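You operate a simulated robot arm through the tools that you are given. There is no shell and no other tool. Be economical: measure what you need, move in short steps, check, and stop when the job is done.

Carry out the task below with a simulated two-armed robot. There is one attempt and no reset: what you move stays moved.

Task
Wipe up the spill on the white table with the lilac guest towel and put it back.

The check looks at the end state, three seconds after you hand in, the way a careful person would. Anything else that was tipped, shoved, dropped, spilled or broken makes it a failure. Flat cloth is picked up by pressing the open fingertips on it (5 to 10 N) and closing them slowly along it; thin cloth reads only 2 to 8 mm in the jaws.

Robot
Two 7-joint arms with two-finger parallel grippers on one trunk, on a base that drives. Base frame: it is fixed to the floor where the robot stands at the start and does not move with it; the origin is under the middle of the robot, x ahead of it, y to its left, z up; the surface under the hand at the start is at about z = 0.8. Lengths are in m, angles in degrees, forces in N, time in s.
The left shoulder is at the start at [0.06, 0.144, 0.926], the right one opposite. With the tool pointing down near the work surface each hand reaches from about 0.32 to 0.74 m from the robot's upright axis, wherever it stands, measured 20 degrees to its own side. Payload 1.57 kg a hand.
The TCP of each hand is the grasp point between the finger pads, 0.03 m short of the fingertips. In the tool frame z runs along the fingers and y along their closing line. Largest opening 0.11 m; finger width 0.024, thickness 0.012; the body of the gripper, 0.048 by 0.112 m, starts 0.078 m behind the TCP.
Orientation is that of the tool frame in the base frame, as a unit quaternion [x, y, z, w]. With the fingers straight down and closing along the base's y, the tool's x points along the base's -x, its y along +y and its z along -z.

Tools
- The arms move only by the tool step_arm. It takes "left_steps", "right_steps" or both (then of equal length, played together; a hand with none holds still); each is text: rows parted by semicolons, each of 6 numbers parted by spaces: the shift along the tool's x, y, z in units of 500 mm (1.0 is 500 mm), then the turn, a rotation vector about the tool's x, y, z in units of 120 degrees (1.0 is 120 degrees). In form: dx dy dz wx wy wz; .... A call has 1 to 8 rows; each row is the pose to reach, as a shift and turn from the pose commanded when the call began, along the tool's axes at that moment. "left_fingers" and "right_fingers" are, for a hand that has rows, the closure, from 0 (fully open) to 1 (shut), set as the call begins (left out, the last holds). A call with a number of a shift or a turn outside -1 to 1 is refused whole. Each row takes 0.2 s and may step no farther than 0.05 m and 8.6 degrees from the row before; otherwise, or with a gripper value out of range, the whole call is refused. Where a pose cannot be reached the arm comes as near as it can. A force on the tool above 40 N (or 10 N above the force at the start of the call, whichever is more), or a blocked arm, ends the call early, and 0.2 s more pass. Each finger travels about 0.045 m/s and halts on what it meets, pressing with about 40 N; the grip force reading is that of the motor and also rises with nothing between the fingers. The clock runs only during rows and for 0.2 s after the last one: add rows that repeat a pose to give the fingers time. It gives the time, the measured TCP pose, the force on the tool (base axes), the opening and the grip force at its end, in the units of the frame above (readings bear some noise), with the torque about the TCP (base axes, N m) and any sound that the robot's microphone picked up.
- Cameras (640 x 400 px; columns grow to the right, rows downward): "scene" is now at [0.0409, 0.0472, 1.5265]; the picture's right is [0.60, -0.80, 0.00], its down [-0.58, -0.44, -0.69] and it looks along [0.55, 0.42, -0.72] (base axes); focal length 257 px, centre (320, 200). "left" rides on the left gripper at [0.07, -0.016, -0.141] in its tool frame; the picture's right is [0.23, 0.97, 0.00], its down [-0.86, 0.20, -0.48] and it looks along [-0.47, 0.11, 0.88] (tool axes); focal length 222 px, centre (320, 200). "right" rides on the right gripper at [0.07, 0.016, -0.141] in its tool frame; the picture's right is [-0.23, 0.97, 0.00], its down [-0.86, -0.20, -0.48] and it looks along [-0.47, -0.11, 0.88] (tool axes); focal length 222 px, centre (320, 200). There is no depth. A picture from a camera that has moved, and an enlarged one, comes with that camera's place and axes in the base frame and with its lens. The place of the scene camera against the robot may be out by one fixed shift of up to 0.018 m in any direction.
- get_image(camera): a new picture of that camera. It takes no simulated time.
- raise_lower(by): slides the trunk up (or, below 0, down) by that many m; the arms and the scene camera ride with it, the base frame stays. It gives what a move gives, with no picture.
- roll_base(legs): drives the robot by 1 to 6 legs, each [ahead, left, turn to the left] in m, m and degrees, along the robot's own axes; the way and the turn of a leg run together, so that a leg with both is an arc; at most 1.5 m and 180 degrees a leg. The arms and the cameras ride along, it lands a little off, and it stops where it bumps. It gives what a move gives.
- aim_head(pan, tilt): turns the head with the scene camera to pan (to the left, within 86 degrees either way) and tilt (down, from -29 to 69), counted from straight ahead of the robot. It gives what a move gives.
- close_up(camera, box): a new picture of the part [left, top, right, bottom] of that camera's present view, enlarged. It takes no simulated time.
- sign_off(): hands the job in; it is judged then, once.

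Work in short steps. Places have to be worked out from the pictures, the camera data and where the tool is seen: move nearer, look again, correct. Check each grasp and each placing, and mend what went wrong. You have 120 turns and 108 pictures in all, those below and enlarged ones among them. Open the grippers and draw the arms clear of the work before you hand the job in, unless the task says otherwise; then end with one line.

The tools are called after "Request:" as a command line: name --argument value ..., lists and objects as JSON in quotes. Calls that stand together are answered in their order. step_arm: Moves the arms, as the interface text tells. Its arguments: {"type":"object","properties":{"left_steps":{"type":"string"},"left_fingers":{"type":"number"},"right_steps":{"type":"string"},"right_fingers":{"type":"number"}},"required":[]} The other tools are called the same way: raise_lower (by) slides the trunk up or down; roll_base (legs) drives the base; aim_head (pan, tilt) turns the head that bears the scene camera; get_image (camera) takes a picture; close_up (camera, box) takes an enlarged picture of a part of a camera's view; sign_off () hands the job in.

At the start:

```text
time: 0.0
left_eef_pos: [0.3054, 0.4658, 1.0536]
left_ee_rot: [0.001, 1.0, -0.001, 0.0]
left_force: [0.1, -0.3, 0.0]
left_ft_torque: [-0.01, -0.03, -0.02]
left_gripper_width: 0.1099
left_finger_force: 0.1
right_eef_pos: [0.3886, 0.0396, 1.0763]
right_ee_rot: [0.0, 1.0, 0.0, 0.0]
right_force: [0.5, 1.0, 0.1]
right_ft_torque: [0.0, -0.03, 0.01]
right_gripper_width: 0.11
right_finger_force: 0.1
trunk travel left (down, up): [-0.525, 0.065]
robot x, y, heading: [-0.002, 0.0031, 0.1]
head pan, tilt: [37.2, 46.4]
```

scene: 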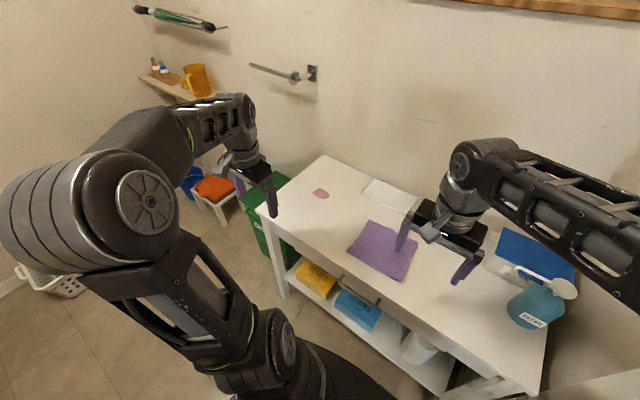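
right: 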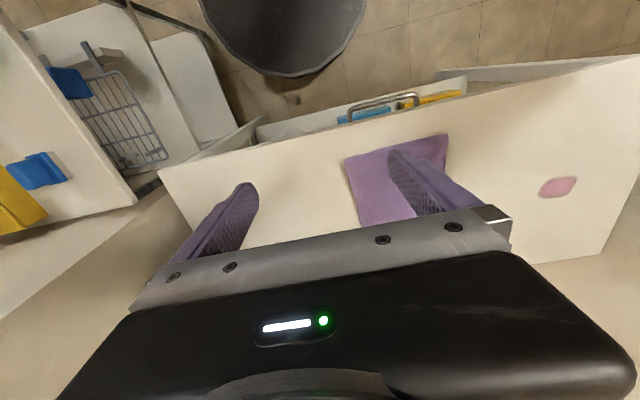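
left: 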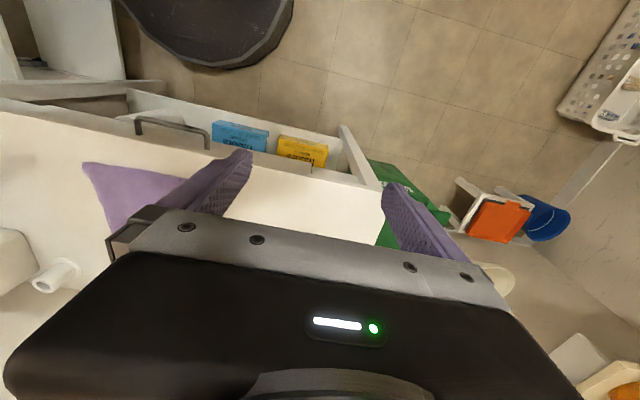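

I'll look closer at the towel and spill, and at the rest of the table, before moving.

Request:
close_up --camera "scene" --box '[240, 140, 440, 300]'

Request:
close_up --camera "right" --box '[300, 60, 640, 270]'

```text
2.50 times, centred on (340, 220) of scene
camera zoom: at [0.0409, 0.0472, 1.5265], right [0.6, -0.8, 0.0], down [-0.58, -0.44, -0.69], along [0.55, 0.42, -0.72], focal length 642 px, centre (270, 150)
```

zoom: 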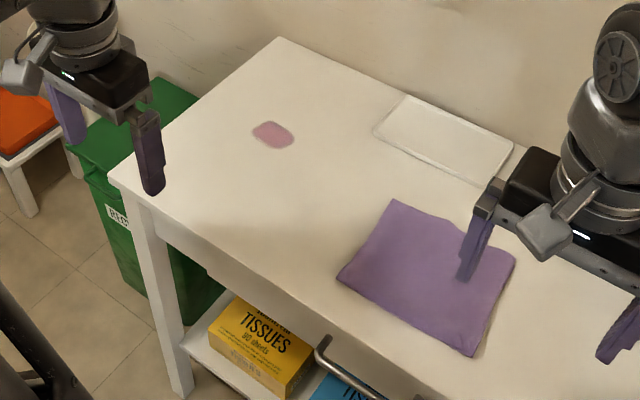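

```text
1.88 times, centred on (470, 165) of right
camera zoom: at [0.3185, 0.0552, 1.2189], right [0.23, 0.97, 0.0], down [0.86, -0.2, 0.48], along [0.47, -0.11, -0.88], focal length 418 px, centre (38, 266)
```

zoom: 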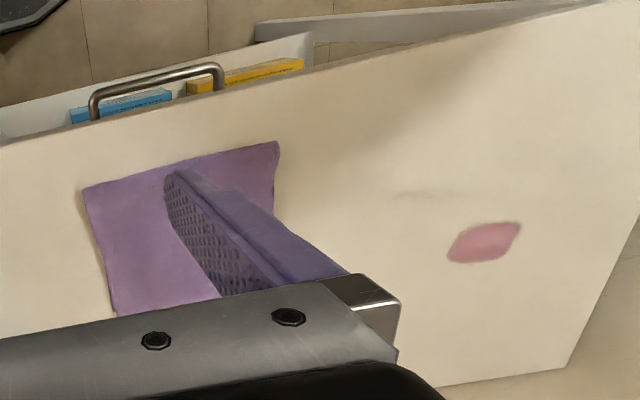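

The towel lies flat around [0.54, 0.17] and the spill is near [0.63, 0.49]. I look around for context, such as other lilac things or a home place for the towel.

Request:
aim_head --pan 0 --tilt 35

Request:
get_image --camera "scene"

Request:
aim_head --pan 50 --tilt 25

Request:
get_image --camera "scene"

```text
time: 1.0
left_eef_pos: [0.3068, 0.4669, 1.0524]
left_ee_rot: [0.0, 1.0, -0.001, 0.0]
left_force: [0.0, 0.1, 0.0]
left_ft_torque: [0.0, -0.02, -0.02]
left_gripper_width: 0.1101
left_finger_force: 0.0
right_eef_pos: [0.3883, 0.0388, 1.0775]
right_ee_rot: [0.0, 1.0, 0.0, 0.0]
right_force: [0.7, -0.4, 0.2]
right_ft_torque: [0.0, -0.02, 0.02]
right_gripper_width: 0.1103
right_finger_force: 0.1
trunk travel left (down, up): [-0.525, 0.065]
robot x, y, heading: [-0.0004, 0.0001, -0.1]
head pan, tilt: [0.0, 35.0]
```

```text
102 pictures are left
camera scene: at [0.0651, -0.0012, 1.5432], right [0.0, -1.0, 0.0], down [-0.57, 0.0, -0.82], along [0.82, 0.0, -0.57], focal length 257 px, centre (320, 200)
```

scene: 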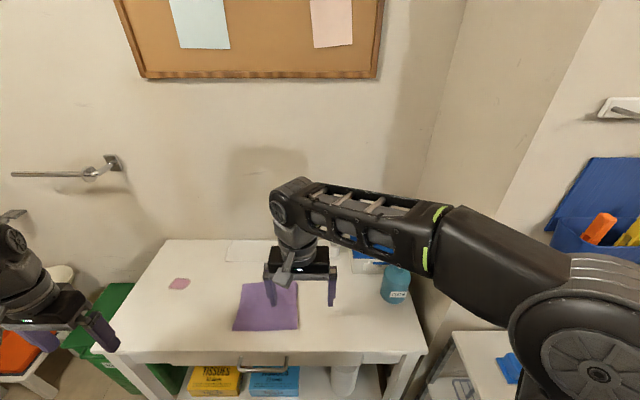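

```text
time: 2.2
left_eef_pos: [0.3056, 0.4667, 1.052]
left_ee_rot: [0.001, 1.0, 0.0, 0.0]
left_force: [-0.3, 0.2, 0.4]
left_ft_torque: [0.01, 0.02, -0.02]
left_gripper_width: 0.1101
left_finger_force: 0.1
right_eef_pos: [0.3891, 0.0393, 1.0775]
right_ee_rot: [0.0, 1.0, 0.0, 0.0]
right_force: [0.5, 0.8, -0.7]
right_ft_torque: [-0.03, -0.02, 0.01]
right_gripper_width: 0.1098
right_finger_force: 0.0
trunk travel left (down, up): [-0.525, 0.065]
robot x, y, heading: [0.0002, 0.0007, -0.1]
head pan, tilt: [50.0, 25.0]
```

```text
101 pictures are left
camera scene: at [0.0364, 0.0692, 1.559], right [0.77, -0.64, 0.0], down [-0.27, -0.32, -0.91], along [0.58, 0.69, -0.42], focal length 257 px, centre (320, 200)
```

scene: 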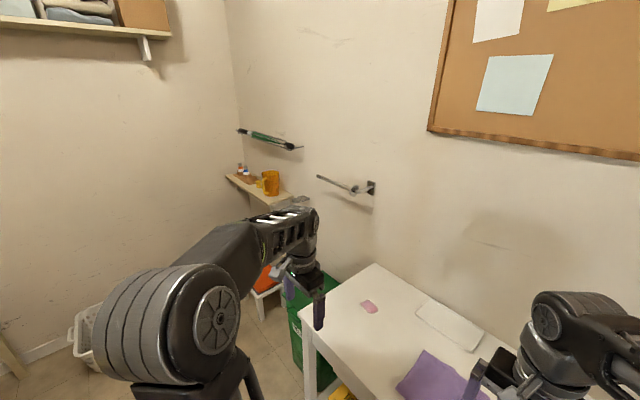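

An empty wall rail and some pinned notes could bear on where the towel belongs. I tilt up to read them.

Request:
aim_head --pan 10 --tilt -5

Request:
get_image --camera "scene"

Request:
aim_head --pan 75 --tilt 20

Request:
get_image --camera "scene"

Request:
aim_head --pan -60 --tilt 30

Request:
get_image --camera "scene"

```text
time: 3.3
left_eef_pos: [0.3062, 0.4678, 1.0523]
left_ee_rot: [0.001, 1.0, 0.0, 0.0]
left_force: [0.0, 0.1, 0.2]
left_ft_torque: [-0.04, 0.05, 0.0]
left_gripper_width: 0.1103
left_finger_force: 0.1
right_eef_pos: [0.3885, 0.0386, 1.0776]
right_ee_rot: [0.0, 1.0, -0.001, 0.001]
right_force: [-0.2, 0.7, 0.0]
right_ft_torque: [-0.01, -0.02, 0.01]
right_gripper_width: 0.11
right_finger_force: 0.1
trunk travel left (down, up): [-0.525, 0.065]
robot x, y, heading: [0.0006, -0.0002, 0.1]
head pan, tilt: [10.0, -5.0]
```

```text
100 pictures are left
camera scene: at [0.0633, 0.014, 1.6071], right [0.17, -0.98, 0.0], down [0.09, 0.01, -1.0], along [0.98, 0.17, 0.09], focal length 257 px, centre (320, 200)
```

scene: 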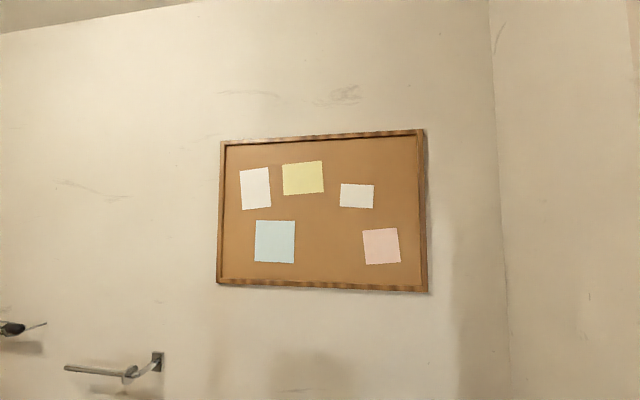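

```text
time: 4.6
left_eef_pos: [0.305, 0.4665, 1.0525]
left_ee_rot: [-0.001, 1.0, 0.0, 0.0]
left_force: [-0.6, -0.1, 0.7]
left_ft_torque: [-0.01, 0.03, -0.02]
left_gripper_width: 0.1099
left_finger_force: 0.1
right_eef_pos: [0.3885, 0.0395, 1.0767]
right_ee_rot: [0.0, 1.0, 0.001, 0.0]
right_force: [0.1, -0.4, -0.6]
right_ft_torque: [0.0, -0.02, 0.0]
right_gripper_width: 0.1101
right_finger_force: 0.1
trunk travel left (down, up): [-0.525, 0.065]
robot x, y, heading: [0.0005, -0.0033, 0.1]
head pan, tilt: [75.0, 20.0]
```

```text
99 pictures are left
camera scene: at [0.0013, 0.0886, 1.5671], right [0.97, -0.26, 0.0], down [-0.09, -0.33, -0.94], along [0.24, 0.91, -0.34], focal length 257 px, centre (320, 200)
```

scene: 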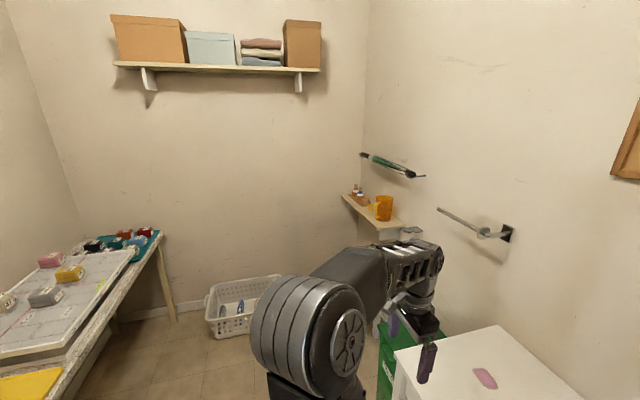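

```text
time: 6.8
left_eef_pos: [0.3054, 0.4649, 1.0533]
left_ee_rot: [0.0, 1.0, 0.0, 0.0]
left_force: [-0.7, -0.3, -0.6]
left_ft_torque: [0.02, 0.02, 0.04]
left_gripper_width: 0.11
left_finger_force: 0.1
right_eef_pos: [0.3887, 0.0393, 1.077]
right_ee_rot: [0.0, 1.0, 0.0, 0.0]
right_force: [0.4, -0.6, 0.5]
right_ft_torque: [-0.02, -0.01, 0.01]
right_gripper_width: 0.11
right_finger_force: 0.0
trunk travel left (down, up): [-0.525, 0.065]
robot x, y, heading: [0.0001, -0.0014, 0.1]
head pan, tilt: [-60.0, 30.0]
```

```text
98 pictures are left
camera scene: at [0.0223, -0.0796, 1.5511], right [-0.87, -0.5, 0.0], down [-0.25, 0.43, -0.87], along [0.43, -0.75, -0.5], focal length 257 px, centre (320, 200)
```

scene: 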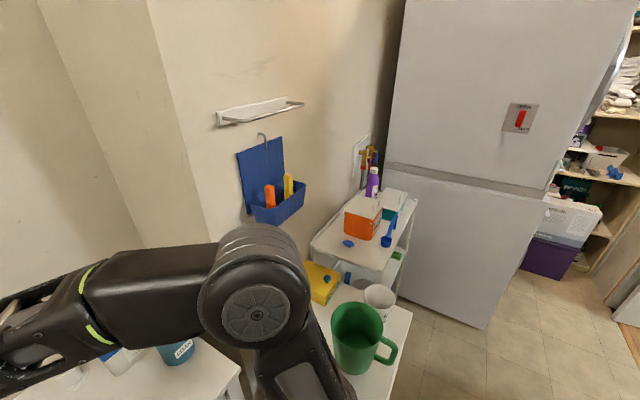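

The notes are blank, so "back" means where the towel lay on the table. The spill is too far for the left hand, so I drive left 0.17 m, then swing the right hand aside to clear the view.

Request:
roll_base --legs '[[0, 0.17, 0]]'

Request:
step_arm --right_steps "0 -0.09 0 0 0 0; 0 -0.18 0 0 0 0; 0 -0.27 0 0 0 0; 0 -0.36 0 0 0 0; 0 -0.45 0 0 0 0; 0 -0.54 0 0 0 0"

Request:
aim_head --pan 10 --tilt 50

Request:
get_image --camera "scene"

```text
time: 8.2
left_eef_pos: [0.3077, 0.6309, 1.0526]
left_ee_rot: [0.0, 1.0, -0.001, 0.0]
left_force: [-0.3, 0.1, 0.7]
left_ft_torque: [-0.01, -0.02, 0.01]
left_gripper_width: 0.1097
left_finger_force: 0.1
right_eef_pos: [0.3894, 0.2022, 1.0778]
right_ee_rot: [0.0, 1.0, 0.0, 0.0]
right_force: [-0.2, 0.4, -0.4]
right_ft_torque: [-0.01, 0.03, 0.03]
right_gripper_width: 0.11
right_finger_force: 0.1
trunk travel left (down, up): [-0.525, 0.065]
robot x, y, heading: [0.0022, 0.164, -0.3]
head pan, tilt: [-60.0, 30.0]
```

```text
time: 9.6
left_eef_pos: [0.3077, 0.6285, 1.0532]
left_ee_rot: [0.001, 1.0, 0.0, 0.0]
left_force: [-0.1, -0.4, -0.4]
left_ft_torque: [0.01, -0.03, -0.02]
left_gripper_width: 0.1099
left_finger_force: 0.2
right_eef_pos: [0.3877, -0.0707, 1.078]
right_ee_rot: [0.001, 1.0, -0.001, 0.0]
right_force: [0.3, 0.1, 0.4]
right_ft_torque: [0.04, -0.02, -0.03]
right_gripper_width: 0.1097
right_finger_force: 0.1
trunk travel left (down, up): [-0.525, 0.065]
robot x, y, heading: [0.001, 0.1662, -0.3]
head pan, tilt: [-60.0, 30.0]
```

```text
time: 11.1
left_eef_pos: [0.3067, 0.6284, 1.0535]
left_ee_rot: [0.002, 1.0, 0.0, -0.001]
left_force: [-1.0, 0.3, 0.1]
left_ft_torque: [0.02, 0.01, 0.0]
left_gripper_width: 0.1099
left_finger_force: 0.0
right_eef_pos: [0.3878, -0.0702, 1.0779]
right_ee_rot: [0.001, 1.0, 0.0, 0.0]
right_force: [0.0, -0.6, 0.9]
right_ft_torque: [0.0, 0.02, -0.01]
right_gripper_width: 0.11
right_finger_force: 0.1
trunk travel left (down, up): [-0.525, 0.065]
robot x, y, heading: [0.0001, 0.1621, -0.3]
head pan, tilt: [10.0, 50.0]
```

```text
97 pictures are left
camera scene: at [0.0531, 0.1751, 1.5216], right [0.17, -0.99, 0.0], down [-0.75, -0.13, -0.64], along [0.63, 0.11, -0.77], focal length 257 px, centre (320, 200)
```

scene: 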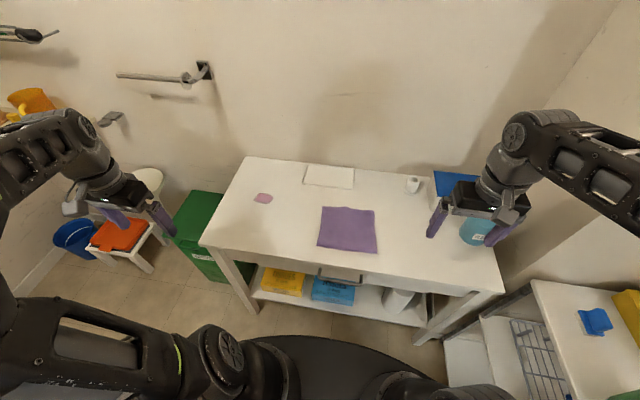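

Clear view now; zoom on towel and spill to record the original layout.

Request:
close_up --camera "scene" --box '[230, 160, 390, 260]'

```text
4.00 times, centred on (310, 210) of scene
camera zoom: at [0.0531, 0.1751, 1.5216], right [0.17, -0.99, 0.0], down [-0.75, -0.13, -0.64], along [0.63, 0.11, -0.77], focal length 1026 px, centre (360, 160)
```

zoom: 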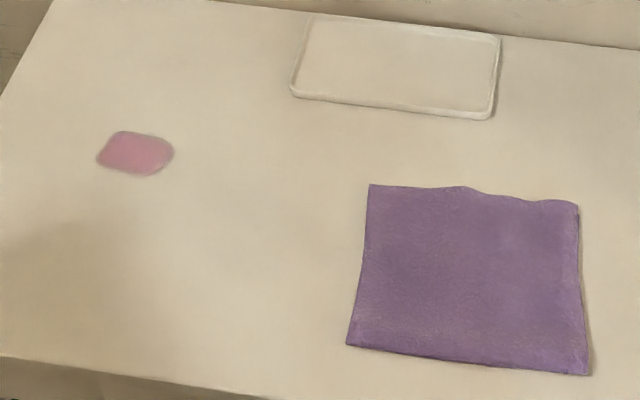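

Towel spans x 0.46–0.62, y 0.07–0.26; spill center is about [0.617, 0.484], 7×5 cm. I bring the left hand toward a pinch point near the towel's left part, staying high.

Request:
step_arm --left_steps "-0.05 -0.08 0 0 0 0; -0.1 -0.16 0 0 0 0; -0.15 -0.24 0 0 0 0; -0.2 -0.32 0 0 0 0; -0.25 -0.4 0 0 0 0; -0.3 -0.48 0 0 0 0; -0.35 -0.56 0 0 0 0; -0.4 -0.64 0 0 0 0" --left_fingers 0.45

Request:
step_arm --left_steps "-0.04 -0.07 0.03 0 0 0; -0.066 -0.14 0.08 0 0 0; -0.066 -0.196 0.15 0 0 0; -0.066 -0.196 0.23 0 0 0; -0.066 -0.196 0.30 0 0 0; -0.066 -0.196 0.34 0 0 0"

Request:
get_image --camera "scene"

Request:
get_image --camera "left"

```text
time: 12.8
left_eef_pos: [0.5049, 0.3077, 1.0538]
left_ee_rot: [0.001, 1.0, 0.001, -0.001]
left_force: [0.4, -0.4, 0.1]
left_ft_torque: [0.04, 0.01, 0.0]
left_gripper_width: 0.0606
left_finger_force: 0.2
right_eef_pos: [0.3891, -0.0715, 1.0773]
right_ee_rot: [0.001, 1.0, 0.001, 0.0]
right_force: [0.7, 0.1, -0.4]
right_ft_torque: [0.0, 0.05, -0.01]
right_gripper_width: 0.1098
right_finger_force: 0.0
trunk travel left (down, up): [-0.525, 0.065]
robot x, y, heading: [-0.0001, 0.1586, -0.0]
head pan, tilt: [10.0, 50.0]
```

```text
time: 14.2
left_eef_pos: [0.5378, 0.2081, 0.8843]
left_ee_rot: [0.001, 1.0, 0.001, 0.001]
left_force: [0.1, -0.6, 0.8]
left_ft_torque: [0.0, 0.06, 0.06]
left_gripper_width: 0.0603
left_finger_force: 0.1
right_eef_pos: [0.3875, -0.0699, 1.0768]
right_ee_rot: [0.0, 1.0, 0.0, -0.001]
right_force: [-1.2, 0.6, -0.6]
right_ft_torque: [0.0, -0.02, -0.01]
right_gripper_width: 0.11
right_finger_force: 0.0
trunk travel left (down, up): [-0.525, 0.065]
robot x, y, heading: [-0.0018, 0.1598, -0.2]
head pan, tilt: [10.0, 50.0]
```

```text
95 pictures are left
camera scene: at [0.0533, 0.1751, 1.5216], right [0.17, -0.99, 0.0], down [-0.75, -0.13, -0.64], along [0.63, 0.11, -0.77], focal length 257 px, centre (320, 200)
```

scene: 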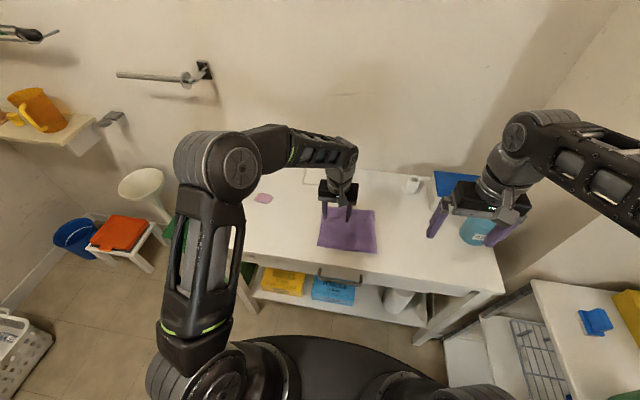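

```text
94 pictures are left
camera left: at [0.4682, 0.1927, 1.0253], right [-0.22, 0.97, 0.0], down [0.86, 0.2, 0.48], along [0.47, 0.11, -0.88], focal length 222 px, centre (320, 200)
```

left: 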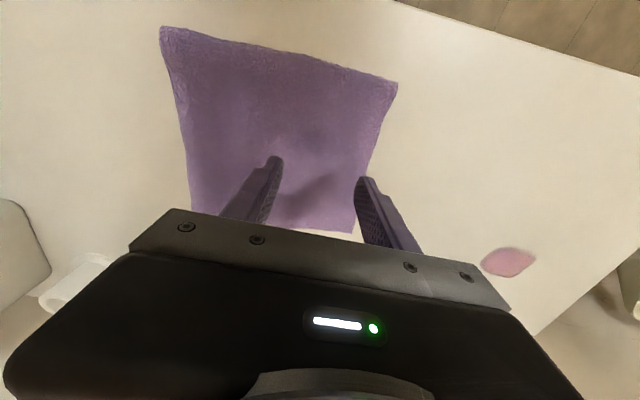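

Wrist and scene views agree to ~1 cm, and both fingertips are over cloth. I descend gently to contact.

Request:
step_arm --left_steps "0 0 0.04 0 0 0; 0 0 0.08 0 0 0; 0 0 0.1 0 0 0; 0 0 0.1 0 0 0"

```text
time: 15.2
left_eef_pos: [0.5379, 0.2094, 0.8355]
left_ee_rot: [0.001, 1.0, 0.0, 0.001]
left_force: [-2.0, 0.0, 11.3]
left_ft_torque: [0.05, 0.05, 0.0]
left_gripper_width: 0.0604
left_finger_force: 0.0
right_eef_pos: [0.3875, -0.0706, 1.079]
right_ee_rot: [0.0, 1.0, 0.0, -0.001]
right_force: [0.8, -0.6, -0.1]
right_ft_torque: [-0.01, 0.03, -0.04]
right_gripper_width: 0.1098
right_finger_force: 0.0
trunk travel left (down, up): [-0.525, 0.065]
robot x, y, heading: [-0.0054, 0.1609, -0.0]
head pan, tilt: [10.0, 50.0]
```

Contact with 11 N; I ease up a millimetre and close stepwise.

Request:
step_arm --left_steps "0 0 -0.002 0 0 0; 0 0 -0.002 0 0 0" --left_fingers 0.6

Request:
step_arm --left_steps "0 0 0 0 0 0; 0 0 0 0 0 0" --left_fingers 0.75

Request:
step_arm --left_steps "0 0 0 0 0 0; 0 0 0 0 0 0" --left_fingers 0.88

Request:
step_arm --left_steps "0 0 0 0 0 0; 0 0 0 0 0 0; 0 0 0 0 0 0" --left_fingers 1

Request:
get_image --camera "left"

```text
time: 15.8
left_eef_pos: [0.5393, 0.2092, 0.8355]
left_ee_rot: [0.001, 1.0, 0.0, 0.001]
left_force: [1.6, 0.6, 10.1]
left_ft_torque: [0.07, -0.01, -0.03]
left_gripper_width: 0.0425
left_finger_force: 0.0
right_eef_pos: [0.3876, -0.0696, 1.0781]
right_ee_rot: [0.001, 1.0, 0.0, 0.0]
right_force: [-0.5, 0.0, -0.3]
right_ft_torque: [-0.01, 0.0, -0.03]
right_gripper_width: 0.1101
right_finger_force: 0.0
trunk travel left (down, up): [-0.525, 0.065]
robot x, y, heading: [0.0016, 0.1626, -0.3]
head pan, tilt: [10.0, 50.0]
```

```text
time: 16.4
left_eef_pos: [0.5396, 0.2105, 0.8356]
left_ee_rot: [0.001, 1.0, 0.0, 0.0]
left_force: [0.5, 1.1, 10.7]
left_ft_torque: [0.0, 0.02, 0.0]
left_gripper_width: 0.0284
left_finger_force: 0.5
right_eef_pos: [0.3875, -0.07, 1.0779]
right_ee_rot: [0.001, 1.0, 0.001, 0.0]
right_force: [0.1, -0.2, -0.5]
right_ft_torque: [-0.01, 0.0, 0.0]
right_gripper_width: 0.1101
right_finger_force: 0.1
trunk travel left (down, up): [-0.525, 0.065]
robot x, y, heading: [0.0021, 0.1641, -0.2]
head pan, tilt: [10.0, 50.0]
```

```text
time: 17.1
left_eef_pos: [0.5395, 0.2088, 0.8366]
left_ee_rot: [0.001, 1.0, 0.0, 0.001]
left_force: [0.1, -0.1, 10.8]
left_ft_torque: [0.0, -0.02, 0.0]
left_gripper_width: 0.0138
left_finger_force: 9.6
right_eef_pos: [0.387, -0.0703, 1.0782]
right_ee_rot: [0.001, 1.0, 0.0, 0.0]
right_force: [-0.1, 0.8, -1.1]
right_ft_torque: [-0.01, 0.02, 0.0]
right_gripper_width: 0.1098
right_finger_force: 0.1
trunk travel left (down, up): [-0.525, 0.065]
robot x, y, heading: [-0.0013, 0.1615, -0.3]
head pan, tilt: [10.0, 50.0]
```

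```text
time: 17.9
left_eef_pos: [0.539, 0.2092, 0.8366]
left_ee_rot: [0.001, 1.0, 0.0, 0.001]
left_force: [-0.4, -0.4, 12.6]
left_ft_torque: [-0.01, -0.06, -0.01]
left_gripper_width: 0.0094
left_finger_force: 28.3
right_eef_pos: [0.3888, -0.0694, 1.0775]
right_ee_rot: [0.0, 1.0, -0.001, -0.001]
right_force: [-0.3, 0.1, 0.7]
right_ft_torque: [0.02, 0.02, -0.02]
right_gripper_width: 0.1098
right_finger_force: 0.1
trunk travel left (down, up): [-0.525, 0.065]
robot x, y, heading: [-0.0012, 0.1654, -0.3]
head pan, tilt: [10.0, 50.0]
```

```text
93 pictures are left
camera left: at [0.4693, 0.1928, 0.9774], right [-0.22, 0.97, 0.0], down [0.86, 0.2, 0.48], along [0.47, 0.11, -0.88], focal length 222 px, centre (320, 200)
```

left: 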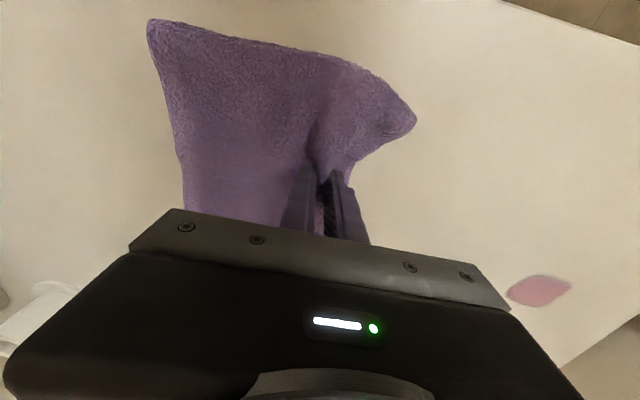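

Cloth is gripped firmly (9 mm, doubled fold). I'll lift 5 mm and drag it to the spill, turning the hand about −40° so the trailing cloth stays clear of the white tray at the back (front edge x≈0.705).

Request:
step_arm --left_steps "0 0.02 -0.012 0 0 0; 0 0.09 -0.012 0 0 0.067; -0.02 0.17 -0.012 0 0 0.133; -0.05 0.25 -0.012 0 0 0.2; -0.08 0.33 -0.012 0 0 0.267; -0.11 0.41 -0.012 0 0 0.333; -0.14 0.48 -0.012 0 0 0.333; -0.16 0.552 -0.012 0 0 0.333"

Request:
get_image --camera "scene"

Request:
get_image --camera "left"

```text
time: 19.6
left_eef_pos: [0.6214, 0.4879, 0.8411]
left_ee_rot: [0.344, 0.939, 0.0, 0.001]
left_force: [0.1, 0.5, 0.5]
left_ft_torque: [-0.05, -0.01, 0.17]
left_gripper_width: 0.0087
left_finger_force: 27.0
right_eef_pos: [0.3874, -0.0688, 1.0773]
right_ee_rot: [0.001, 1.0, 0.0, 0.0]
right_force: [-0.7, 0.7, -0.6]
right_ft_torque: [-0.04, -0.01, 0.01]
right_gripper_width: 0.1103
right_finger_force: 0.0
trunk travel left (down, up): [-0.525, 0.065]
robot x, y, heading: [-0.0, 0.1663, -0.0]
head pan, tilt: [10.0, 50.0]
```

```text
92 pictures are left
camera scene: at [0.0533, 0.1757, 1.5215], right [0.17, -0.99, 0.0], down [-0.75, -0.13, -0.64], along [0.63, 0.11, -0.77], focal length 257 px, centre (320, 200)
```

scene: 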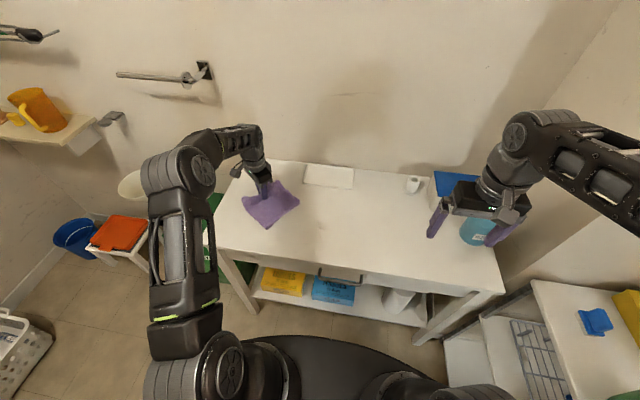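

```text
91 pictures are left
camera left: at [0.5585, 0.5206, 0.9817], right [0.45, 0.89, 0.0], down [0.78, -0.4, 0.48], along [0.43, -0.22, -0.88], focal length 222 px, centre (320, 200)
```

left: 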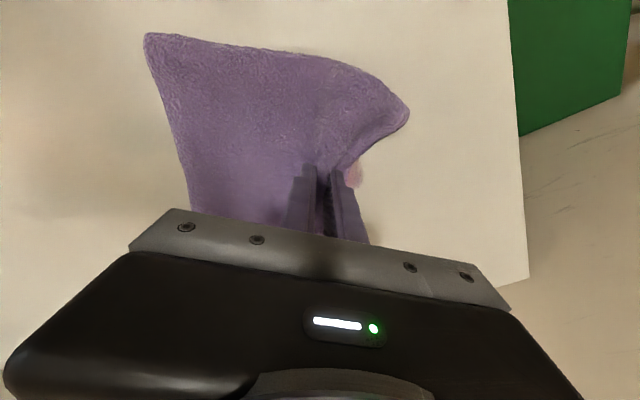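

The cloth covers the spill nearly fully, with only its left end showing. I press with the earlier contact force and wipe in a small pattern.

Request:
step_arm --left_steps "0 0 0.012 0 0 0; 0 0.04 0.012 0 0 0; 0 0.08 0.012 0 0 0; 0.05 0.08 0.012 0 0 0; 0.05 0.03 0.012 0 0 0; 0.05 -0.02 0.012 0 0 0; 0 -0.03 0.012 0 0 0; 0 0.04 0.012 0 0 0"

Request:
get_image --camera "left"

```text
time: 21.4
left_eef_pos: [0.6331, 0.5023, 0.8362]
left_ee_rot: [0.344, 0.939, 0.0, 0.002]
left_force: [-0.9, -3.9, 13.2]
left_ft_torque: [-0.16, -0.01, 0.11]
left_gripper_width: 0.0091
left_finger_force: 27.5
right_eef_pos: [0.3873, -0.07, 1.0783]
right_ee_rot: [0.001, 1.0, 0.0, 0.001]
right_force: [-0.4, 0.2, -0.4]
right_ft_torque: [-0.02, -0.02, 0.03]
right_gripper_width: 0.1101
right_finger_force: 0.0
trunk travel left (down, up): [-0.525, 0.065]
robot x, y, heading: [0.0003, 0.1605, -0.3]
head pan, tilt: [10.0, 50.0]
```

```text
90 pictures are left
camera left: at [0.5697, 0.5352, 0.9774], right [0.45, 0.89, 0.0], down [0.78, -0.4, 0.48], along [0.43, -0.22, -0.88], focal length 222 px, centre (320, 200)
```

left: 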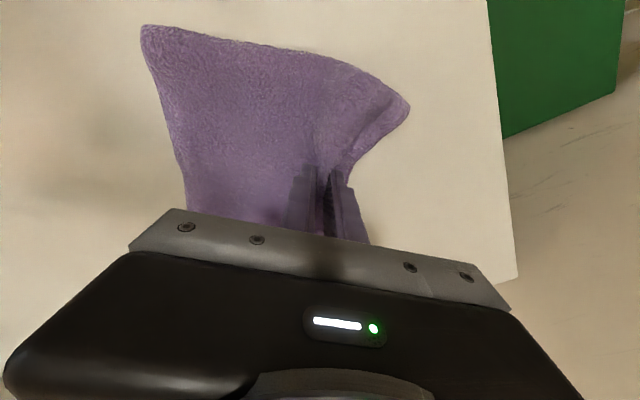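

Wiping works with 13 N pressure. I continue over the other half of the area.

Request:
step_arm --left_steps "-0.05 0 0 0 0 0; -0.05 0.04 0 0 0 0; -0.05 -0.04 0 0 0 0; -0.05 -0.1 0 0 0 0; 0 -0.1 0 0 0 0; 0.05 -0.1 0 0 0 0; 0.08 -0.04 0 0 0 0; 0.08 0.05 0 0 0 0"

Request:
step_arm --left_steps "-0.03 0.04 0 0 0 0; -0.06 0.04 -0.012 0 0 0; -0.02 0.1 -0.012 0 0 0; 0.06 0.15 -0.012 0 0 0; 0.12 0.19 -0.012 0 0 0; 0.12 0.19 -0.08 0 0 0; 0.12 0.19 -0.16 0 0 0"

Request:
get_image --camera "left"

Request:
get_image --camera "scene"

```text
time: 23.2
left_eef_pos: [0.6158, 0.5469, 0.8349]
left_ee_rot: [0.344, 0.939, 0.002, 0.002]
left_force: [-4.7, -6.4, 28.8]
left_ft_torque: [-0.3, 0.1, 0.09]
left_gripper_width: 0.0086
left_finger_force: 27.7
right_eef_pos: [0.386, -0.0708, 1.0777]
right_ee_rot: [0.001, 1.0, 0.001, 0.0]
right_force: [0.7, -1.1, 0.2]
right_ft_torque: [-0.04, 0.03, 0.03]
right_gripper_width: 0.1101
right_finger_force: 0.1
trunk travel left (down, up): [-0.525, 0.065]
robot x, y, heading: [0.0011, 0.1632, -0.3]
head pan, tilt: [10.0, 50.0]
```

```text
time: 24.9
left_eef_pos: [0.6309, 0.658, 0.8792]
left_ee_rot: [0.342, 0.94, 0.001, 0.002]
left_force: [0.3, -0.4, 0.4]
left_ft_torque: [0.03, 0.01, 0.07]
left_gripper_width: 0.0087
left_finger_force: 27.3
left hand out of reach, approached as far as the arm can: row 7
right_eef_pos: [0.3887, -0.0679, 1.0775]
right_ee_rot: [0.0, 1.0, 0.0, -0.001]
right_force: [-0.4, 0.3, 0.4]
right_ft_torque: [0.0, 0.01, 0.0]
right_gripper_width: 0.1099
right_finger_force: 0.0
trunk travel left (down, up): [-0.525, 0.065]
robot x, y, heading: [0.0039, 0.1615, -0.1]
head pan, tilt: [10.0, 50.0]
```

```text
89 pictures are left
camera left: at [0.5662, 0.6894, 1.021], right [0.45, 0.89, 0.0], down [0.78, -0.4, 0.48], along [0.43, -0.22, -0.88], focal length 222 px, centre (320, 200)
```

left: 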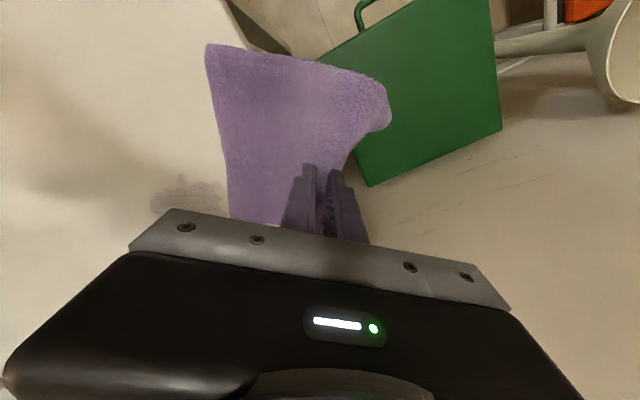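

```text
88 pictures are left
camera scene: at [0.0538, 0.1762, 1.5214], right [0.17, -0.99, 0.0], down [-0.76, -0.13, -0.64], along [0.63, 0.11, -0.77], focal length 257 px, centre (320, 200)
```

scene: 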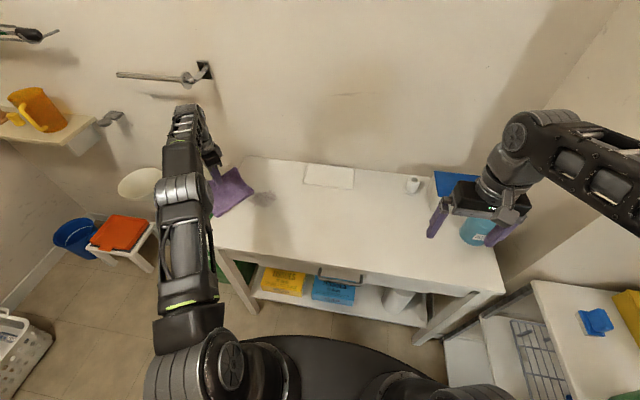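

The cloth is lifted off; a greyish patch is visible where the spill was. Zoom in on it.

Request:
close_up --camera "scene" --box '[200, 160, 320, 235]'

Request:
close_up --camera "left" --box '[100, 130, 260, 230]'

```text
5.33 times, centred on (260, 198) of scene
camera zoom: at [0.0538, 0.1762, 1.5214], right [0.17, -0.99, 0.0], down [-0.76, -0.13, -0.64], along [0.63, 0.11, -0.77], focal length 1369 px, centre (640, 213)
```

zoom: 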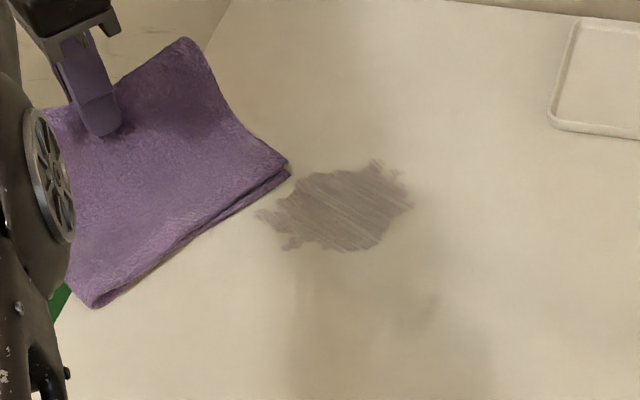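

```text
4.00 times, centred on (180, 180) of left
camera zoom: at [0.5662, 0.6894, 1.021], right [0.45, 0.89, 0.0], down [0.78, -0.4, 0.48], along [0.43, -0.22, -0.88], focal length 888 px, centre (880, 280)
```

zoom: 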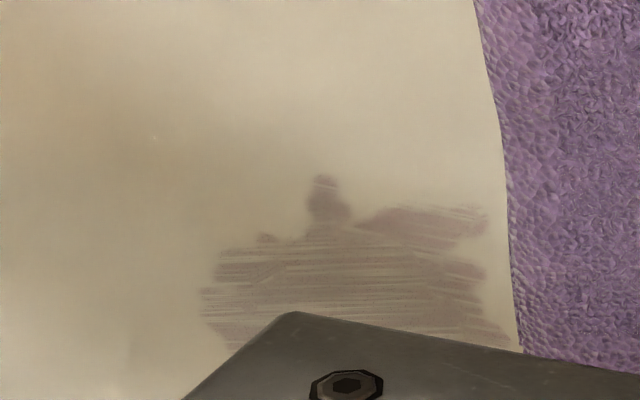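

A streaky film remains (x≈0.58–0.65, y≈0.43–0.54), so more passes are needed. I lift the towel, come back to the near side, and lay it so it trails behind again.

Request:
step_arm --left_steps "-0.028 -0.061 -0.04 0 0 0; -0.056 -0.122 -0.08 0 0 0; -0.084 -0.183 -0.12 0 0 0; -0.112 -0.244 -0.16 0 0 0; -0.14 -0.305 -0.2 0 0 0; -0.168 -0.366 -0.22 0 0 0; -0.196 -0.427 -0.24 0 0 0; -0.223 -0.487 -0.24 0 0 0"

Request:
get_image --camera "scene"

Request:
get_image --camera "left"

```text
time: 26.6
left_eef_pos: [0.557, 0.3942, 1.002]
left_ee_rot: [0.343, 0.939, 0.0, 0.0]
left_force: [0.1, -1.2, -0.4]
left_ft_torque: [0.01, -0.03, 0.09]
left_gripper_width: 0.0088
left_finger_force: 27.2
right_eef_pos: [0.3876, -0.07, 1.0776]
right_ee_rot: [0.001, 1.0, -0.001, 0.0]
right_force: [0.7, -0.7, -0.1]
right_ft_torque: [-0.01, 0.0, -0.02]
right_gripper_width: 0.1099
right_finger_force: 0.1
trunk travel left (down, up): [-0.525, 0.065]
robot x, y, heading: [-0.0004, 0.161, -0.2]
head pan, tilt: [10.0, 50.0]
```

```text
85 pictures are left
camera scene: at [0.0531, 0.1746, 1.5215], right [0.17, -0.99, 0.0], down [-0.75, -0.13, -0.64], along [0.63, 0.11, -0.77], focal length 257 px, centre (320, 200)
```

scene: 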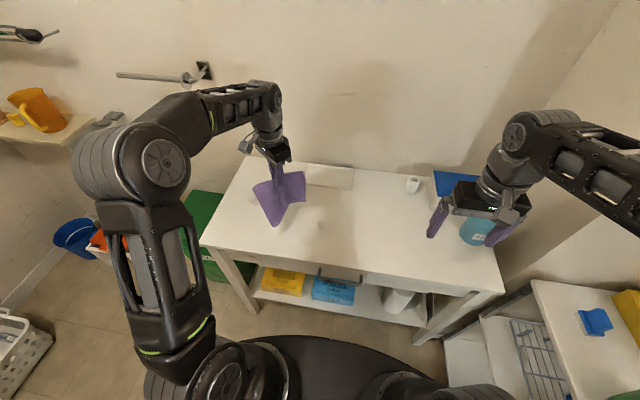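

```text
84 pictures are left
camera left: at [0.4937, 0.4255, 1.1429], right [0.45, 0.89, 0.0], down [0.78, -0.4, 0.48], along [0.43, -0.22, -0.88], focal length 222 px, centre (320, 200)
```

left: 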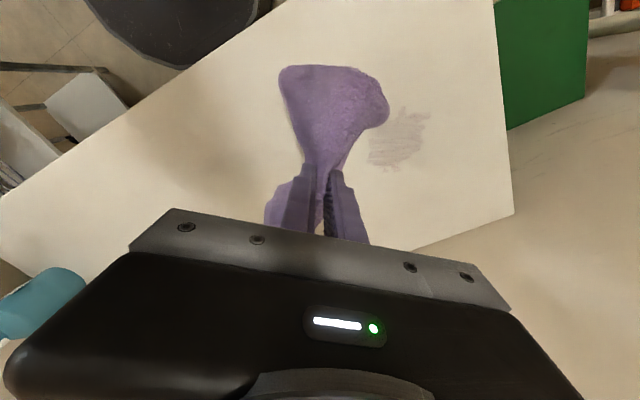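

Cloth hangs well from the grip. I lower it with a forward motion so it drapes behind the fingers, ending just above the table on the near side of the film.

Request:
step_arm --left_steps "0 -0.06 0.06 0 0 0; 0 -0.06 0.13 0 0 0; 0 -0.04 0.19 0 0 0; 0 0 0.25 0 0 0; 0 0.03 0.29 0 0 0; 0 0.05 0.314 0 0 0; 0 0.05 0.325 0 0 0"

Request:
get_image --camera "left"

```text
time: 28.2
left_eef_pos: [0.5744, 0.417, 0.8404]
left_ee_rot: [0.343, 0.939, 0.0, 0.001]
left_force: [0.6, -0.3, 4.5]
left_ft_torque: [-0.05, 0.02, 0.13]
left_gripper_width: 0.0092
left_finger_force: 27.9
right_eef_pos: [0.3875, -0.0695, 1.0781]
right_ee_rot: [0.0, 1.0, 0.0, -0.001]
right_force: [0.4, -0.3, -0.3]
right_ft_torque: [0.02, 0.01, 0.01]
right_gripper_width: 0.1098
right_finger_force: 0.1
trunk travel left (down, up): [-0.525, 0.065]
robot x, y, heading: [0.0018, 0.1644, -0.1]
head pan, tilt: [10.0, 50.0]
```

```text
83 pictures are left
camera left: at [0.5113, 0.4491, 0.9818], right [0.45, 0.89, 0.0], down [0.78, -0.4, 0.48], along [0.43, -0.22, -0.88], focal length 222 px, centre (320, 200)
```

left: 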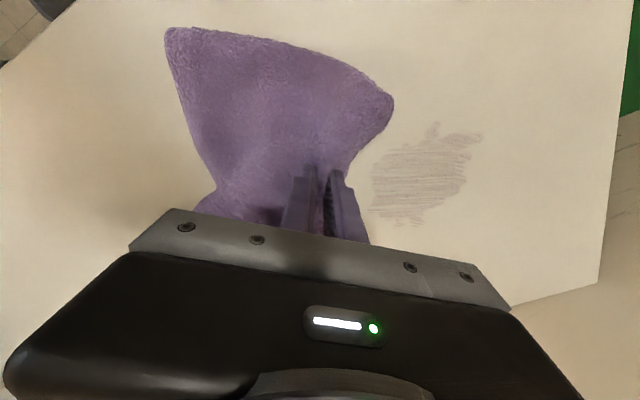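

The film now spans roughly −45…+60 mm across and 45…120 mm ahead of the fingers. I'll raster over it with pressed strokes 15 mm apart.

Request:
step_arm --left_steps "-0.06 0.05 0.004 0 0 0; -0.09 0.07 0.008 0 0 0; -0.09 0.16 0.008 0 0 0; -0.09 0.25 0.008 0 0 0; -0.06 0.25 0.008 0 0 0; -0.06 0.16 0.008 0 0 0; -0.06 0.06 0.008 0 0 0; -0.03 0.06 0.008 0 0 0"

Request:
step_arm --left_steps "0 0.1 0 0 0 0; 0 0.19 0 0 0 0; 0.03 0.19 0 0 0 0; 0.03 0.1 0 0 0 0; 0.03 0 0 0 0 0; 0.06 0 0 0 0 0; 0.06 0.1 0 0 0 0; 0.06 0.19 0 0 0 0"

Request:
get_image --camera "left"

```text
time: 30.1
left_eef_pos: [0.6085, 0.4297, 0.8387]
left_ee_rot: [0.343, 0.939, 0.0, 0.002]
left_force: [3.5, -3.4, 10.0]
left_ft_torque: [-0.08, -0.04, 0.06]
left_gripper_width: 0.0089
left_finger_force: 27.0
right_eef_pos: [0.3876, -0.0699, 1.0774]
right_ee_rot: [0.002, 1.0, 0.0, 0.0]
right_force: [-0.1, -0.6, -0.3]
right_ft_torque: [0.01, 0.0, -0.02]
right_gripper_width: 0.11
right_finger_force: 0.1
trunk travel left (down, up): [-0.525, 0.065]
robot x, y, heading: [0.0052, 0.1612, -0.1]
head pan, tilt: [10.0, 50.0]
```

```text
time: 31.9
left_eef_pos: [0.6432, 0.5228, 0.8393]
left_ee_rot: [0.343, 0.94, 0.0, 0.001]
left_force: [-3.7, -5.1, 14.7]
left_ft_torque: [-0.19, 0.14, 0.11]
left_gripper_width: 0.0092
left_finger_force: 27.9
right_eef_pos: [0.3872, -0.0719, 1.0784]
right_ee_rot: [0.001, 1.0, 0.0, 0.001]
right_force: [0.4, -0.4, 0.4]
right_ft_torque: [0.03, 0.0, 0.0]
right_gripper_width: 0.11
right_finger_force: 0.1
trunk travel left (down, up): [-0.525, 0.065]
robot x, y, heading: [-0.0012, 0.1632, -0.1]
head pan, tilt: [10.0, 50.0]
```

```text
82 pictures are left
camera left: at [0.5803, 0.5554, 0.9796], right [0.45, 0.89, 0.0], down [0.78, -0.4, 0.48], along [0.43, -0.22, -0.88], focal length 222 px, centre (320, 200)
```

left: 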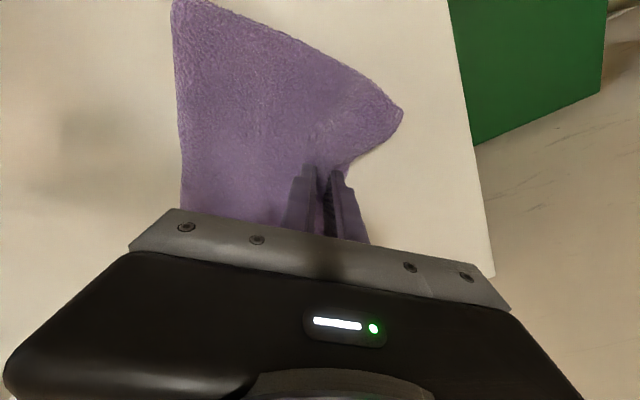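

Going on with the remaining stripes, then lifting to inspect.

Request:
step_arm --left_steps "0.03 0 0 0 0 0; 0.03 -0.1 0 0 0 0; 0.03 -0.19 0 0 0 0; 0.06 -0.19 0 0 0 0; 0.06 -0.1 0 0 0 0; 0.06 0 0 0 0 0; 0.09 0 0 0 0 0; 0.09 -0.1 0 0 0 0"

Request:
step_arm --left_steps "0 0 -0.06 0 0 0; 0 -0.03 -0.14 0 0 0; 0 -0.09 -0.2 0 0 0; 0 -0.15 -0.26 0 0 0; 0 -0.22 -0.32 0 0 0; 0 -0.29 -0.32 0 0 0; 0 -0.36 -0.32 0 0 0"

Request:
get_image --camera "left"

Request:
close_up --camera "scene" --box '[200, 160, 320, 235]'

```text
time: 33.6
left_eef_pos: [0.5796, 0.5173, 0.8398]
left_ee_rot: [0.343, 0.939, 0.0, -0.002]
left_force: [0.2, 0.9, 6.8]
left_ft_torque: [0.06, 0.08, 0.07]
left_gripper_width: 0.0089
left_finger_force: 27.6
right_eef_pos: [0.3874, -0.0711, 1.0769]
right_ee_rot: [0.0, 1.0, 0.001, 0.0]
right_force: [0.5, -0.9, 0.2]
right_ft_torque: [0.0, 0.01, 0.01]
right_gripper_width: 0.1098
right_finger_force: 0.1
trunk travel left (down, up): [-0.525, 0.065]
robot x, y, heading: [0.0006, 0.1639, 0.2]
head pan, tilt: [10.0, 50.0]
```

```text
time: 35.2
left_eef_pos: [0.4591, 0.3759, 0.9975]
left_ee_rot: [0.342, 0.94, 0.0, 0.0]
left_force: [0.6, 0.1, -0.5]
left_ft_torque: [0.03, -0.07, 0.1]
left_gripper_width: 0.0088
left_finger_force: 27.3
right_eef_pos: [0.3877, -0.0697, 1.0783]
right_ee_rot: [0.0, 1.0, 0.0, 0.001]
right_force: [0.3, 0.0, -0.2]
right_ft_torque: [0.02, 0.0, 0.0]
right_gripper_width: 0.1098
right_finger_force: 0.2
trunk travel left (down, up): [-0.525, 0.065]
robot x, y, heading: [-0.0039, 0.162, 0.1]
head pan, tilt: [10.0, 50.0]
```

```text
81 pictures are left
camera left: at [0.3959, 0.4079, 1.1386], right [0.45, 0.89, 0.0], down [0.78, -0.4, 0.48], along [0.43, -0.22, -0.88], focal length 222 px, centre (320, 200)
```

left: 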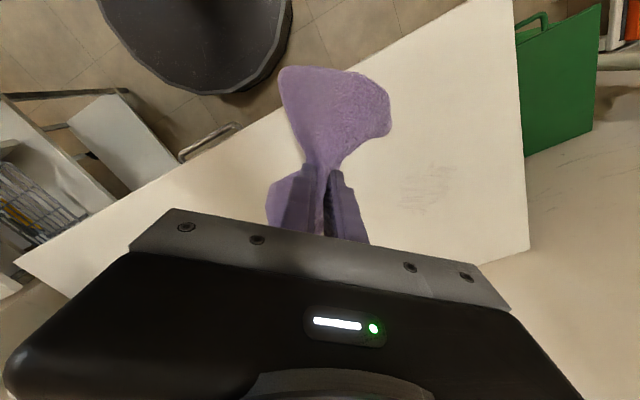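

```text
5.33 times, centred on (260, 198) of scene
camera zoom: at [0.0524, 0.1747, 1.5216], right [0.17, -0.99, 0.0], down [-0.75, -0.13, -0.64], along [0.63, 0.11, -0.77], focal length 1369 px, centre (640, 213)
```

zoom: 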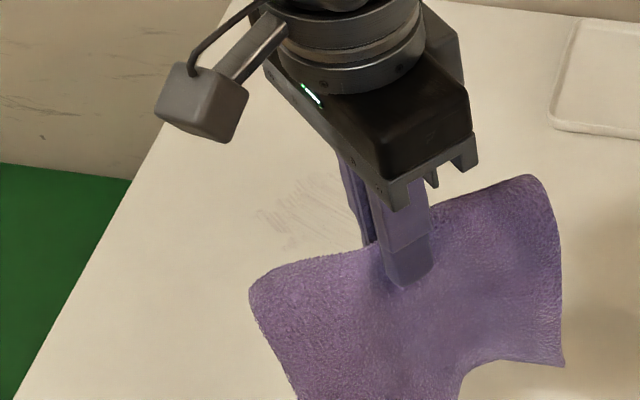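

The film is much fainter. I zoom to see what remains.

Request:
close_up --camera "left" --box '[360, 130, 520, 230]'

```text
4.00 times, centred on (440, 180) of left
camera zoom: at [0.3959, 0.4079, 1.1386], right [0.45, 0.89, 0.0], down [0.78, -0.4, 0.48], along [0.43, -0.22, -0.88], focal length 888 px, centre (-160, 280)
```

zoom: 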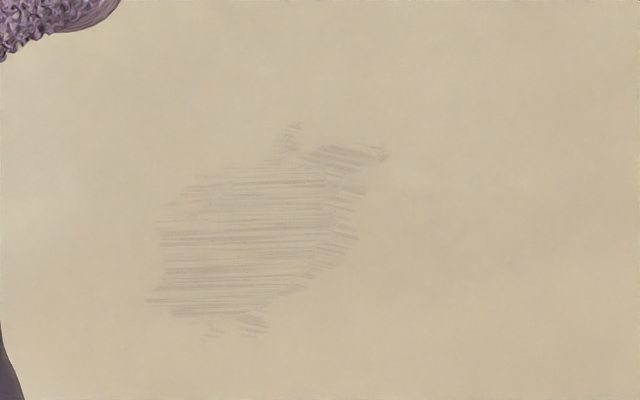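

Residue fades uniformly with each pass, so I repeat the raster. First drape the towel back down at the near side.

Request:
step_arm --left_steps "-0.06 0 0.03 0 0 0; -0.123 0.03 0.07 0 0 0; -0.123 0.06 0.14 0 0 0; -0.123 0.1 0.2 0 0 0; -0.123 0.14 0.26 0 0 0; -0.123 0.18 0.3 0 0 0; -0.123 0.21 0.318 0 0 0"

Request:
step_arm --left_steps "-0.06 0.05 0.004 0 0 0; -0.09 0.07 0.006 0 0 0; -0.09 0.16 0.006 0 0 0; -0.09 0.25 0.006 0 0 0; -0.06 0.25 0.006 0 0 0; -0.06 0.16 0.006 0 0 0; -0.06 0.06 0.006 0 0 0; -0.03 0.06 0.006 0 0 0"

Request:
step_arm --left_steps "0 0.1 0 0 0 0; 0 0.19 0 0 0 0; 0.03 0.19 0 0 0 0; 0.03 0.1 0 0 0 0; 0.03 0 0 0 0 0; 0.06 0 0 0 0 0; 0.06 0.1 0 0 0 0; 0.06 0.19 0 0 0 0"

Request:
step_arm --left_steps "0.03 0 0 0 0 0; 0.03 -0.1 0 0 0 0; 0.03 -0.19 0 0 0 0; 0.06 -0.19 0 0 0 0; 0.06 -0.1 0 0 0 0; 0.06 0 0 0 0 0; 0.09 0 0 0 0 0; 0.09 -0.1 0 0 0 0"

Request:
get_image --camera "left"

```text
time: 36.9
left_eef_pos: [0.5764, 0.4154, 0.8382]
left_ee_rot: [0.343, 0.939, 0.0, 0.001]
left_force: [-2.3, -2.8, 8.0]
left_ft_torque: [-0.17, 0.14, 0.07]
left_gripper_width: 0.0094
left_finger_force: 27.8
right_eef_pos: [0.3881, -0.0701, 1.0777]
right_ee_rot: [0.001, 1.0, -0.001, 0.0]
right_force: [-0.2, 0.2, 0.2]
right_ft_torque: [-0.05, 0.03, -0.03]
right_gripper_width: 0.1103
right_finger_force: 0.2
trunk travel left (down, up): [-0.525, 0.065]
robot x, y, heading: [0.0007, 0.1643, -0.1]
head pan, tilt: [10.0, 50.0]
```

```text
time: 37.9
left_eef_pos: [0.6863, 0.4733, 0.8373]
left_ee_rot: [0.345, 0.939, -0.005, -0.002]
left_force: [-5.1, -1.8, 14.9]
left_ft_torque: [-0.16, 0.28, 0.04]
left_gripper_width: 0.0093
left_finger_force: 27.8
right_eef_pos: [0.3867, -0.0698, 1.0777]
right_ee_rot: [0.0, 1.0, 0.0, 0.0]
right_force: [0.0, -0.2, -0.4]
right_ft_torque: [0.0, -0.01, -0.01]
right_gripper_width: 0.1101
right_finger_force: 0.1
trunk travel left (down, up): [-0.525, 0.065]
robot x, y, heading: [-0.0041, 0.1644, -0.3]
head pan, tilt: [10.0, 50.0]
stopped in row 5 (left hand): the force on the tool passed its limit at 54 N (the readings are from after the stop); the commanded pose is now the measured one
```

```text
time: 39.5
left_eef_pos: [0.6815, 0.5106, 0.8368]
left_ee_rot: [0.344, 0.939, -0.011, -0.003]
left_force: [-4.9, -2.0, 17.5]
left_ft_torque: [-0.15, 0.2, 0.02]
left_gripper_width: 0.0093
left_finger_force: 27.8
left hand out of reach, approached as far as the arm can: row 1, 2, 3, 4, 7
right_eef_pos: [0.3862, -0.0696, 1.0774]
right_ee_rot: [0.002, 1.0, 0.001, 0.0]
right_force: [-0.2, 0.5, -1.0]
right_ft_torque: [0.0, 0.0, 0.05]
right_gripper_width: 0.1101
right_finger_force: 0.1
trunk travel left (down, up): [-0.525, 0.065]
robot x, y, heading: [-0.0036, 0.1623, -0.2]
head pan, tilt: [10.0, 50.0]
stopped in row 7 (left hand): the force on the tool passed its limit at 53 N (the readings are from after the stop); the commanded pose is now the measured one
```

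```text
time: 41.2
left_eef_pos: [0.6131, 0.5015, 0.8362]
left_ee_rot: [0.343, 0.939, -0.009, -0.004]
left_force: [0.3, 4.9, 19.2]
left_ft_torque: [0.04, 0.09, 0.03]
left_gripper_width: 0.0087
left_finger_force: 27.7
right_eef_pos: [0.3867, -0.0719, 1.0775]
right_ee_rot: [0.001, 1.0, 0.001, 0.001]
right_force: [-0.1, 0.6, -0.4]
right_ft_torque: [0.02, 0.02, 0.01]
right_gripper_width: 0.1099
right_finger_force: 0.0
trunk travel left (down, up): [-0.525, 0.065]
robot x, y, heading: [-0.0006, 0.1626, -0.2]
head pan, tilt: [10.0, 50.0]
```

```text
78 pictures are left
camera left: at [0.5517, 0.5363, 0.9786], right [0.46, 0.89, -0.02], down [0.79, -0.39, 0.47], along [0.41, -0.23, -0.88], focal length 222 px, centre (320, 200)
```

left: 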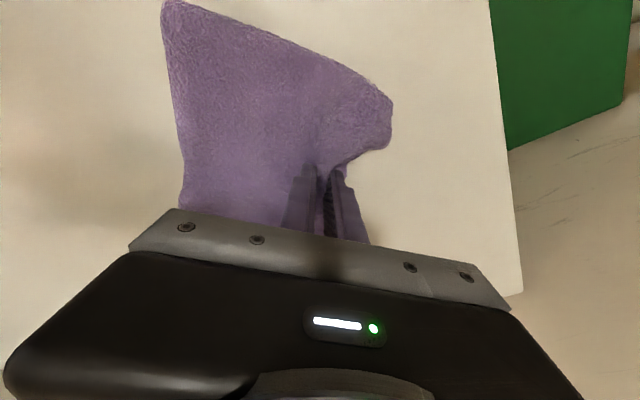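

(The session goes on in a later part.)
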